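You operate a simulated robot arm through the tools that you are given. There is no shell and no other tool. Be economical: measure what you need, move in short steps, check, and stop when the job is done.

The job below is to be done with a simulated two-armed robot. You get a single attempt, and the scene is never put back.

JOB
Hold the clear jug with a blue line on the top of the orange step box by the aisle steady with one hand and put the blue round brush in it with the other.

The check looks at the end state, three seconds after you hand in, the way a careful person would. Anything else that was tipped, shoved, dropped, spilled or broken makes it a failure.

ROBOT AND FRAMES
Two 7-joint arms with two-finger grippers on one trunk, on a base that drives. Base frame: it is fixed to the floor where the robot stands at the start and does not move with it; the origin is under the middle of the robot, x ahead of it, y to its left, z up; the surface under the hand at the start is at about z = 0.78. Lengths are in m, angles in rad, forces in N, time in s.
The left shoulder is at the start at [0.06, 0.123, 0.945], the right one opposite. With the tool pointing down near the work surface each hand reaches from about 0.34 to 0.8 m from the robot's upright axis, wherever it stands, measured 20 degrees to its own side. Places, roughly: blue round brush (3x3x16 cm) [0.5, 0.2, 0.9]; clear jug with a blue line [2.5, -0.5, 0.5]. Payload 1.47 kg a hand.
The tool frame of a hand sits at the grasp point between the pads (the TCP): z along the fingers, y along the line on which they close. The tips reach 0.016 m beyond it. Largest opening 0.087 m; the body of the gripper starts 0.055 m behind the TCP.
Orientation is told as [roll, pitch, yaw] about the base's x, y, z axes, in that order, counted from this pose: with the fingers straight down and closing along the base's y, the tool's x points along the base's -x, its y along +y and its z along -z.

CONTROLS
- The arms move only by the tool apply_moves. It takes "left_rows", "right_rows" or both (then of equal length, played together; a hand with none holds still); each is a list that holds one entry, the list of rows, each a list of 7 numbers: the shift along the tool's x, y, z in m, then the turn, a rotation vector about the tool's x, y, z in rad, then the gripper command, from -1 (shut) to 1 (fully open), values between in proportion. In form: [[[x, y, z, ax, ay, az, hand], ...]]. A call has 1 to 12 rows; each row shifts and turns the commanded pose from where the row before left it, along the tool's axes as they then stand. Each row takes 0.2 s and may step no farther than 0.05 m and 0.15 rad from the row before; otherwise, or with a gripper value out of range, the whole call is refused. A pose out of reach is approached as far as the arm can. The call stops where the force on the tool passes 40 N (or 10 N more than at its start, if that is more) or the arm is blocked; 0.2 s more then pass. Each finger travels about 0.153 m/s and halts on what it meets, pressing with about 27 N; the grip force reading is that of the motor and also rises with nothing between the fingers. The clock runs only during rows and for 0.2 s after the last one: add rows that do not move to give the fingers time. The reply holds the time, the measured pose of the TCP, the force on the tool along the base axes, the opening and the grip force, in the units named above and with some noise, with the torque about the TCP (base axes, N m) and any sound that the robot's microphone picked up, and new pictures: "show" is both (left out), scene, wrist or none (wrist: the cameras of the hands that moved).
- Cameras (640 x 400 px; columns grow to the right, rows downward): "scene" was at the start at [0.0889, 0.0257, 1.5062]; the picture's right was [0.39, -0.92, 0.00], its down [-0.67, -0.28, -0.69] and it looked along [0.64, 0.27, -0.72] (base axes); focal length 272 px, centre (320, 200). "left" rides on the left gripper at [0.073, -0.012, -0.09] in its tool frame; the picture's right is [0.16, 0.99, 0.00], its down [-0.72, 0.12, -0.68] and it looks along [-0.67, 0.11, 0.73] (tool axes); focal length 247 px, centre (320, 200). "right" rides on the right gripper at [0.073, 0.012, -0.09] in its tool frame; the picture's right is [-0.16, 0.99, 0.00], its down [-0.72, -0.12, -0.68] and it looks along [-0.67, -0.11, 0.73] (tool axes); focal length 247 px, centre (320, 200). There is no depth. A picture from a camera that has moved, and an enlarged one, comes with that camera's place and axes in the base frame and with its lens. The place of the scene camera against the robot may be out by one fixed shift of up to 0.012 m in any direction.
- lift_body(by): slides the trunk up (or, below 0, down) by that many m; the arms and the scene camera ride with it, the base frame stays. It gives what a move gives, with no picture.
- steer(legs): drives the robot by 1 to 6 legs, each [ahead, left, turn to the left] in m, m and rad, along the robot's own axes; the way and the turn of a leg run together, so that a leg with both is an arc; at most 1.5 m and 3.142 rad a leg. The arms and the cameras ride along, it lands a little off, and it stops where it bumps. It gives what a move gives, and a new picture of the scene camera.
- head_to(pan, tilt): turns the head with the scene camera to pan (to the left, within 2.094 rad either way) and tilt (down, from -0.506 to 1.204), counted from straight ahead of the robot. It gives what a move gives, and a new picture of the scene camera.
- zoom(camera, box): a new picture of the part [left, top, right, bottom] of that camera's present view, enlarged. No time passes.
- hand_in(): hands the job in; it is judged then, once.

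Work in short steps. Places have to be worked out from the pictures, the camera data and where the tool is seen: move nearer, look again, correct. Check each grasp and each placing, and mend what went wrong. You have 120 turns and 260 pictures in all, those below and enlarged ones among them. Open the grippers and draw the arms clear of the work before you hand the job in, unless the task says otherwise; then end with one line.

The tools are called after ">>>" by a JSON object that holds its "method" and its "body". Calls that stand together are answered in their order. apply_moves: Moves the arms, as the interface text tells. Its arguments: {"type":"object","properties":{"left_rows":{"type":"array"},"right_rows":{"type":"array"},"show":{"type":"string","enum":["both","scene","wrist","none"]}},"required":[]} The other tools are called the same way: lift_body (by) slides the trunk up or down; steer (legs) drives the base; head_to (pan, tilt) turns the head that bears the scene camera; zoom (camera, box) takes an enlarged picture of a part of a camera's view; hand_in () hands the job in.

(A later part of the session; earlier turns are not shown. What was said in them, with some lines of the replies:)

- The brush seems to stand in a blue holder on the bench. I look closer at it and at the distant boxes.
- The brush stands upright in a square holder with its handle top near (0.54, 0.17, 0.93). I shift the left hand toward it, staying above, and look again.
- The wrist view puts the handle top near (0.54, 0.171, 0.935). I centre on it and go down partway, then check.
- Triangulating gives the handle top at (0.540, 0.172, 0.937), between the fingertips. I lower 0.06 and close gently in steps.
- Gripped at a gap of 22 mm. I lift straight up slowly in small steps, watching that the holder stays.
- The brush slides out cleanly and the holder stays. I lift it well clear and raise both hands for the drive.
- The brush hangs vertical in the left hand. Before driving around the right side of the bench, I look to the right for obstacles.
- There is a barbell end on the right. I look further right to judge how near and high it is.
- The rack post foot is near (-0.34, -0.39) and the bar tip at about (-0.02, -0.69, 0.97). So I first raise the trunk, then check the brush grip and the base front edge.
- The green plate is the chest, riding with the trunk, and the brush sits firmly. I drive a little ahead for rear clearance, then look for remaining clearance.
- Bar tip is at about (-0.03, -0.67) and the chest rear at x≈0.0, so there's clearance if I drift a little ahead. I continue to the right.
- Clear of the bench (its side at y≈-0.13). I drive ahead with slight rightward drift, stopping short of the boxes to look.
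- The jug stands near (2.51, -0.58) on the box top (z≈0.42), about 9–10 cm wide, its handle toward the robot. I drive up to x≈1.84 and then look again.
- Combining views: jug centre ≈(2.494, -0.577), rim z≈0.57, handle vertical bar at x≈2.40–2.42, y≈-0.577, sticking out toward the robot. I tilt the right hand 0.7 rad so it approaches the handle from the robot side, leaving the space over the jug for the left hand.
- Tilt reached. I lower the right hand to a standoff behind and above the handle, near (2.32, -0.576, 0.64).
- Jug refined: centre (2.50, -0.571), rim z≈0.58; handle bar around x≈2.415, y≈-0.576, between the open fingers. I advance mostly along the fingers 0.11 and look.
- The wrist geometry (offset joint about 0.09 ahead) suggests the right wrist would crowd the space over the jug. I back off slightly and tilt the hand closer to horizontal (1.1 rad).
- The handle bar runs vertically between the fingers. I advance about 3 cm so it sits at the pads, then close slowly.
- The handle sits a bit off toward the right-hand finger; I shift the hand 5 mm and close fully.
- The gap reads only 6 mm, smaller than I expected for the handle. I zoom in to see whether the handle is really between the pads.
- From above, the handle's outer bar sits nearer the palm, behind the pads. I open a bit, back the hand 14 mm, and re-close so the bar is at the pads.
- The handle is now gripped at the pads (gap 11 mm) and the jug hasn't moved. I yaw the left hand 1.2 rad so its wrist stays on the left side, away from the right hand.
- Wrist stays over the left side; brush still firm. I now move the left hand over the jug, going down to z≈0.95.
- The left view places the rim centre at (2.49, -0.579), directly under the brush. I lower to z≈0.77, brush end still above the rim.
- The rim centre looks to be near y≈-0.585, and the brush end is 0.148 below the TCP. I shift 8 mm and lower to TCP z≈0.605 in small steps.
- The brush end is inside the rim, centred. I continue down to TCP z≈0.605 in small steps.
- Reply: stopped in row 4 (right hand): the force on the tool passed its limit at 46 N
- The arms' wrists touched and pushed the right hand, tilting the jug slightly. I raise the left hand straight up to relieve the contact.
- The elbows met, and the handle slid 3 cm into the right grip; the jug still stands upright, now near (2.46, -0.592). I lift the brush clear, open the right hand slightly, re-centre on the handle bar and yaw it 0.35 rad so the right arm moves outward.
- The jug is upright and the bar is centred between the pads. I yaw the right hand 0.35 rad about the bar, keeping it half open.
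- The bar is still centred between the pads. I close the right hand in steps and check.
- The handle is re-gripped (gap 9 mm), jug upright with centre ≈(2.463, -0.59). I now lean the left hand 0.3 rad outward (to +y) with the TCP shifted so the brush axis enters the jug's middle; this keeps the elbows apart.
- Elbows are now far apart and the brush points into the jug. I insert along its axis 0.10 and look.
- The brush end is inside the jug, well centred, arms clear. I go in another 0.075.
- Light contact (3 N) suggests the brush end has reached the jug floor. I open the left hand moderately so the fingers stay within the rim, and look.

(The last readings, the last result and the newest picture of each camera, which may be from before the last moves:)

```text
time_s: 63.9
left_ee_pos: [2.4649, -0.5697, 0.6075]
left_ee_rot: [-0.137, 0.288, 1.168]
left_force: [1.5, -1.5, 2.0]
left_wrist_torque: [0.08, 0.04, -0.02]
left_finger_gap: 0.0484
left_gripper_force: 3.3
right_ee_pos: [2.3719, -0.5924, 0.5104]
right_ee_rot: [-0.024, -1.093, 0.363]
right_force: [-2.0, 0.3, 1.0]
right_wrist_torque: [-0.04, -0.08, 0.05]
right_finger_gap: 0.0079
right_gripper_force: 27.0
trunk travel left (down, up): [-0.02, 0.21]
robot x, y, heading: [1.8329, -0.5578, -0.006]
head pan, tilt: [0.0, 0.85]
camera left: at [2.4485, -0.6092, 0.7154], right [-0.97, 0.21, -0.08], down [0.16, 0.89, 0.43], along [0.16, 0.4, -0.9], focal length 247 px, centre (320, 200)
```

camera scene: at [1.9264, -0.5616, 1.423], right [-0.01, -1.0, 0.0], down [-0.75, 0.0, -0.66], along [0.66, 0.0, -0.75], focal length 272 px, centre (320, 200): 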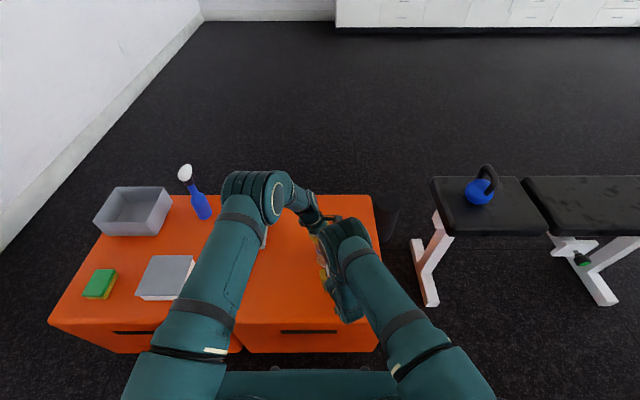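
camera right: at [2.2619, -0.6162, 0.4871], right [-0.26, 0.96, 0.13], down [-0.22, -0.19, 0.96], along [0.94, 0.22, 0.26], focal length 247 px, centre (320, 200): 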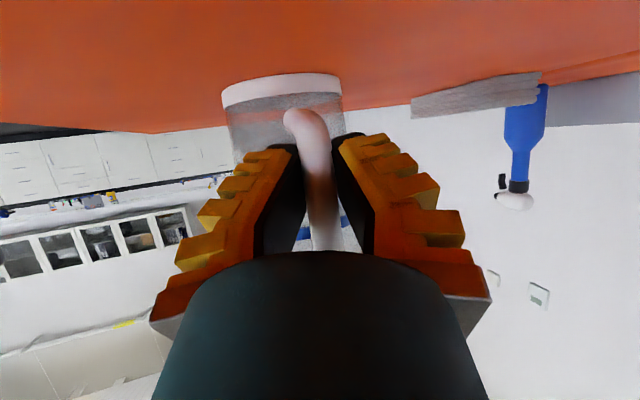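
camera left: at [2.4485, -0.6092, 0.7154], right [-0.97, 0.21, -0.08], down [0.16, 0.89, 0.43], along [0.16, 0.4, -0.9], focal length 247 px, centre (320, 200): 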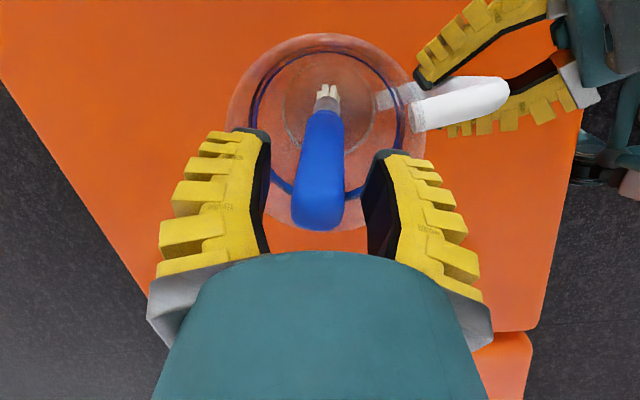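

The brush is released and leans inside the jug. I withdraw the left hand along its axis.

>>> {"method": "apply_moves", "body": {"left_rows": [[[0, 0, -0.015, 0, 0, 0, 0], [0, 0, -0.02, 0, 0, 0, 0], [0, 0, -0.03, 0, 0, 0, 0], [0, 0, -0.04, 0, 0, 0, 0], [0, 0, -0.04, 0, 0, 0, 0], [0, 0, 0, 0, 0, 0, 0]]], "show": "both"}}

```text
time_s: 65.3
left_ee_pos: [2.463, -0.5223, 0.7479]
left_ee_rot: [-0.136, 0.287, 1.169]
left_force: [-0.2, -0.8, -0.3]
left_wrist_torque: [-0.01, -0.04, -0.03]
left_finger_gap: 0.0491
left_gripper_force: 3.8
right_ee_pos: [2.3721, -0.5919, 0.5109]
right_ee_rot: [-0.024, -1.091, 0.363]
right_force: [-0.9, -0.3, 0.4]
right_wrist_torque: [0.07, 0.02, -0.02]
right_finger_gap: 0.0072
right_gripper_force: 27.0
trunk travel left (down, up): [-0.02, 0.21]
robot x, y, heading: [1.8355, -0.558, -0.005]
head pan, tilt: [0.0, 0.85]
camera scene: at [1.9269, -0.5617, 1.4229], right [-0.01, -1.0, 0.0], down [-0.75, 0.0, -0.66], along [0.66, 0.0, -0.75], focal length 272 px, centre (320, 200)
camera left: at [2.4463, -0.5632, 0.8555], right [-0.97, 0.21, -0.08], down [0.16, 0.89, 0.43], along [0.16, 0.4, -0.9], focal length 247 px, centre (320, 200)
```

scene: 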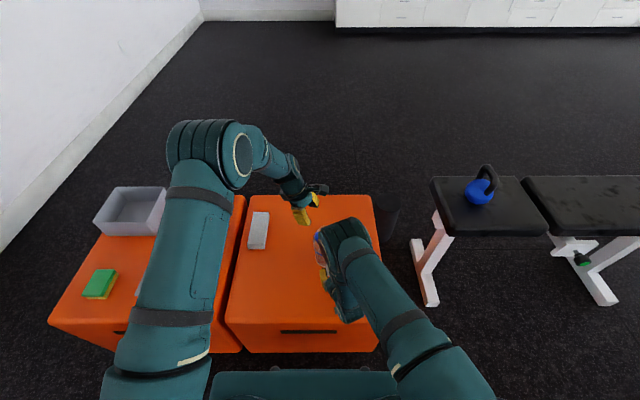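
left: 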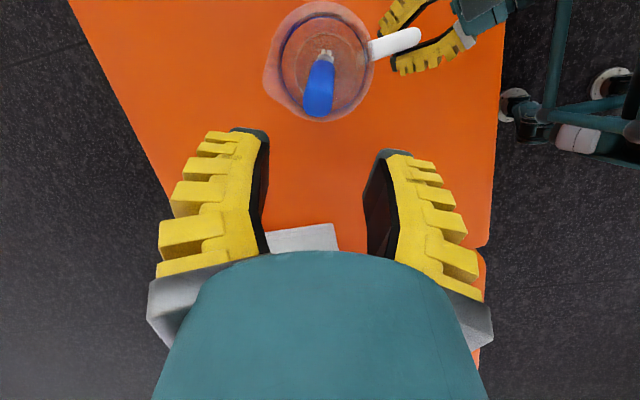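

The brush rests inside the jug. I raise the left hand more, then open the right hand gently and look before retreating.

>>> {"method": "apply_moves", "body": {"left_rows": [[[0, 0, -0.04, 0, 0, 0, 0], [0, 0, -0.04, 0, 0, 0, 0], [0, 0, -0.04, 0, 0, 0, 0], [0, 0, 0, 0, 0, 0, 0], [0, 0, 0, 0, 0, 0, 0]]], "right_rows": [[[0, 0, 0, 0, 0, 0, -0.8], [0, 0, 0, 0, 0, 0, -0.6], [0, 0, 0, 0, 0, 0, -0.4], [0, 0, 0, 0, 0, 0, -0.2], [0, 0, 0, 0, 0, 0, 0.1]]], "show": "wrist"}}

```text
time_s: 66.5
left_ee_pos: [2.4619, -0.4878, 0.8617]
left_ee_rot: [-0.135, 0.288, 1.167]
left_force: [0.3, 0.1, 0.4]
left_wrist_torque: [0.0, 0.02, 0.0]
left_finger_gap: 0.0494
left_gripper_force: 4.5
right_ee_pos: [2.3728, -0.5925, 0.5095]
right_ee_rot: [-0.024, -1.091, 0.363]
right_force: [0.4, 0.1, 0.6]
right_wrist_torque: [-0.02, 0.0, 0.02]
right_finger_gap: 0.0532
right_gripper_force: 3.7
trunk travel left (down, up): [-0.02, 0.21]
robot x, y, heading: [1.8351, -0.5551, -0.007]
head pan, tilt: [0.0, 0.85]
camera right: at [2.2617, -0.6162, 0.4866], right [-0.26, 0.96, 0.13], down [-0.22, -0.19, 0.96], along [0.94, 0.22, 0.26], focal length 247 px, centre (320, 200)
camera left: at [2.4447, -0.5266, 0.9684], right [-0.97, 0.21, -0.08], down [0.15, 0.89, 0.43], along [0.16, 0.4, -0.9], focal length 247 px, centre (320, 200)
```

right: 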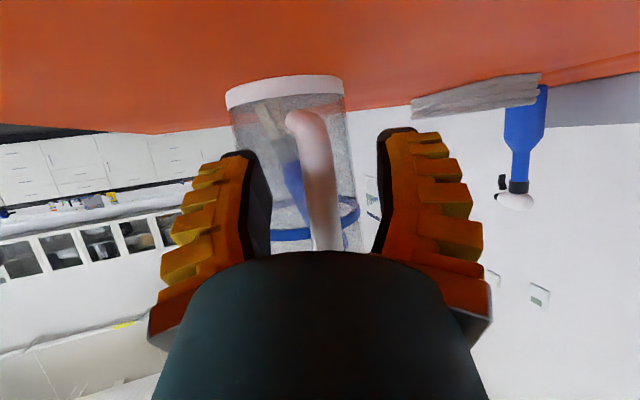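
left: 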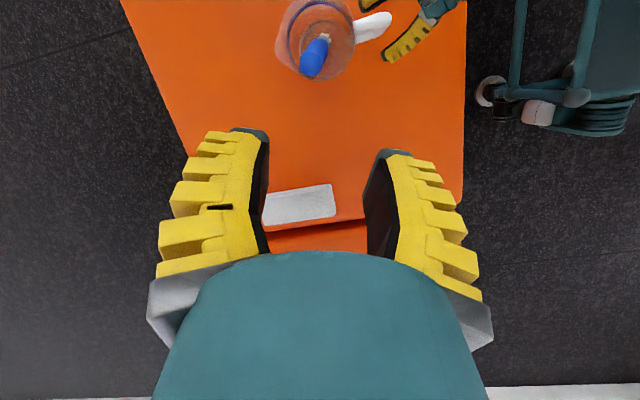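

The jug stands stable with the brush inside. I draw the right hand straight back off the handle.

>>> {"method": "apply_moves", "body": {"right_rows": [[[0, 0, -0.02, 0, 0, 0, 0.4], [0, 0, -0.03, 0, 0, 0, 0.4], [0, 0, -0.03, 0, 0, 0, 0.4], [-0.03, 0, -0.01, 0, 0, 0, 0.4], [-0.04, 0, 0, 0, 0, 0, 0.4], [0, 0, 0, 0, 0, 0, 0.4]]], "show": "both"}}

```text
time_s: 67.9
left_ee_pos: [2.4628, -0.4872, 0.8609]
left_ee_rot: [-0.137, 0.289, 1.167]
left_force: [0.4, -0.1, -0.6]
left_wrist_torque: [-0.01, 0.01, 0.01]
left_finger_gap: 0.0492
left_gripper_force: 3.8
right_ee_pos: [2.3276, -0.6069, 0.6136]
right_ee_rot: [-0.026, -1.089, 0.362]
right_force: [-0.2, 0.9, 0.6]
right_wrist_torque: [0.0, -0.02, -0.02]
right_finger_gap: 0.0656
right_gripper_force: 3.1
trunk travel left (down, up): [-0.02, 0.21]
robot x, y, heading: [1.8348, -0.5533, -0.006]
head pan, tilt: [0.0, 0.85]
camera scene: at [1.927, -0.5616, 1.4229], right [-0.01, -1.0, 0.0], down [-0.75, 0.0, -0.66], along [0.66, 0.0, -0.75], focal length 272 px, centre (320, 200)
camera right: at [2.2163, -0.6312, 0.5899], right [-0.26, 0.96, 0.13], down [-0.22, -0.19, 0.96], along [0.94, 0.22, 0.26], focal length 247 px, centre (320, 200)
```

scene: 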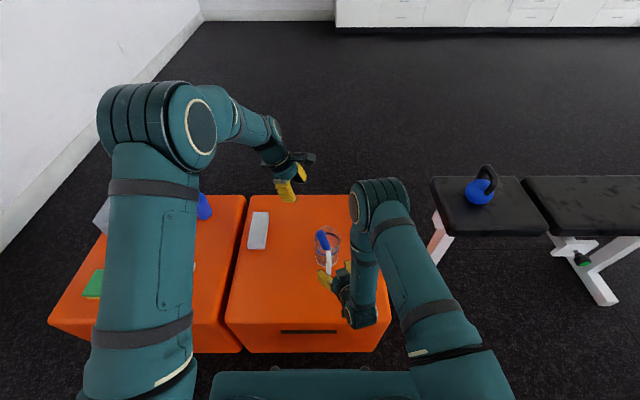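
right: 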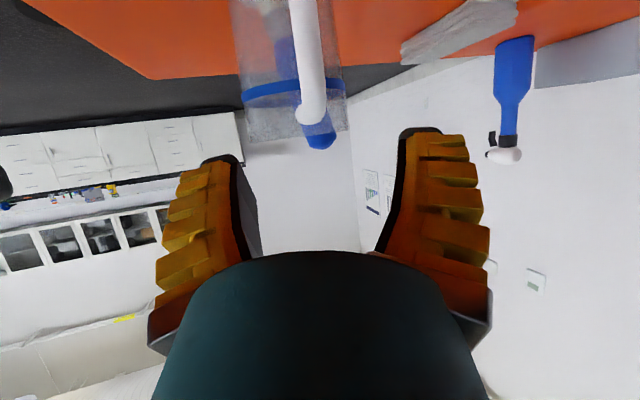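

Both hands are free. I lift the trunk to draw both arms up, back off, open the grippers and check the scene.

>>> {"method": "lift_body", "body": {"by": 0.2}}

>>> {"method": "steer", "body": {"legs": [[-0.3, 0, 0]]}}

>>> {"method": "apply_moves", "body": {"left_rows": [[[0, 0, 0, 0, 0, 0, 1], [0, 0, 0, 0, 0, 0, 1]]], "right_rows": [[[0, 0, 0, 0, 0, 0, 1], [0, 0, 0, 0, 0, 0, 1]]], "show": "scene"}}

>>> {"method": "zoom", "body": {"camera": "scene", "box": [200, 130, 440, 300]}}

```text
time_s: 70.0
left_ee_pos: [2.463, -0.4873, 1.0618]
left_ee_rot: [-0.137, 0.288, 1.169]
left_force: [-0.8, -0.8, -0.1]
left_wrist_torque: [0.03, -0.03, -0.01]
left_finger_gap: 0.0489
left_gripper_force: 3.9
right_ee_pos: [2.3264, -0.6065, 0.8122]
right_ee_rot: [-0.026, -1.09, 0.361]
right_force: [0.0, -0.2, -0.4]
right_wrist_torque: [0.01, 0.02, 0.01]
right_finger_gap: 0.0654
right_gripper_force: 2.8
trunk travel left (down, up): [-0.22, 0.01]
robot x, y, heading: [1.8355, -0.5567, -0.004]
head pan, tilt: [0.0, 0.85]
```

```text
time_s: 72.1
left_ee_pos: [2.1555, -0.4863, 1.0604]
left_ee_rot: [-0.138, 0.289, 1.167]
left_force: [-1.7, 0.4, -0.3]
left_wrist_torque: [-0.01, -0.02, 0.01]
left_finger_gap: 0.0491
left_gripper_force: 4.3
right_ee_pos: [2.0206, -0.6058, 0.8138]
right_ee_rot: [-0.025, -1.091, 0.363]
right_force: [0.5, 0.4, -0.2]
right_wrist_torque: [-0.01, 0.01, -0.01]
right_finger_gap: 0.0657
right_gripper_force: 3.2
trunk travel left (down, up): [-0.22, 0.01]
robot x, y, heading: [1.5293, -0.553, -0.011]
head pan, tilt: [0.0, 0.85]
camera scene: at [1.6208, -0.5599, 1.623], right [-0.01, -1.0, 0.0], down [-0.75, 0.01, -0.66], along [0.66, 0.0, -0.75], focal length 272 px, centre (320, 200)
```

scene: 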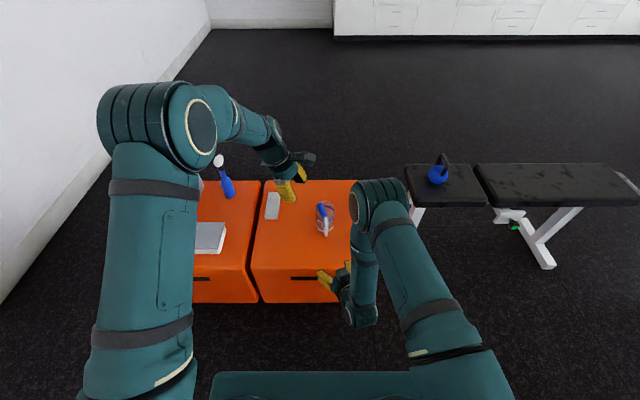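

```text
time_s: 72.7
left_ee_pos: [2.1566, -0.4869, 1.0604]
left_ee_rot: [-0.137, 0.289, 1.166]
left_force: [-0.4, 0.6, -0.7]
left_wrist_torque: [0.06, 0.0, -0.01]
left_finger_gap: 0.0872
left_gripper_force: 0.0
right_ee_pos: [2.0221, -0.6053, 0.8135]
right_ee_rot: [-0.025, -1.091, 0.359]
right_force: [0.3, 0.4, -0.2]
right_wrist_torque: [-0.02, 0.02, -0.01]
right_finger_gap: 0.087
right_gripper_force: 0.0
trunk travel left (down, up): [-0.22, 0.01]
robot x, y, heading: [1.5297, -0.5555, -0.009]
head pan, tilt: [0.0, 0.85]
camera scene: at [1.6217, -0.5599, 1.6229], right [-0.01, -1.0, 0.0], down [-0.75, 0.01, -0.66], along [0.66, 0.0, -0.75], focal length 272 px, centre (320, 200)
```

scene: 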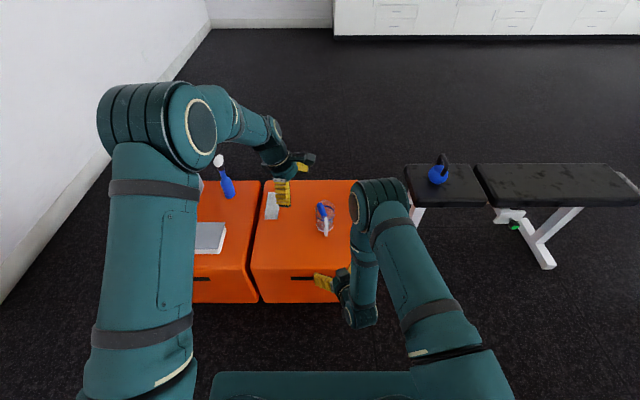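

```text
2.35 times, centred on (320, 215) of scene
camera zoom: at [1.6217, -0.5599, 1.6229], right [-0.01, -1.0, 0.0], down [-0.75, 0.01, -0.66], along [0.66, 0.0, -0.75], focal length 640 px, centre (320, 165)
```

zoom: 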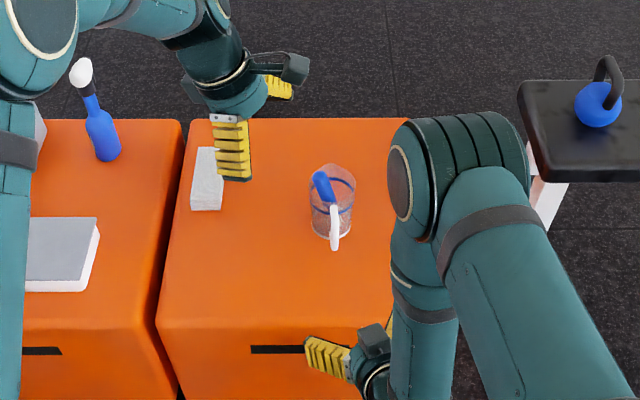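

The brush is standing in the upright jug on the orange box. Everything else is where it was, and both arms are clear with the grippers open, so I hand in.

>>> {"method": "hand_in", "body": {}}

```text
The job is handed in.
```

The blue brush is in the clear jug, which stands upright on the orange step box. The jug slid about 3 cm when the arms touched once during the insertion, and nothing else was seen to move.
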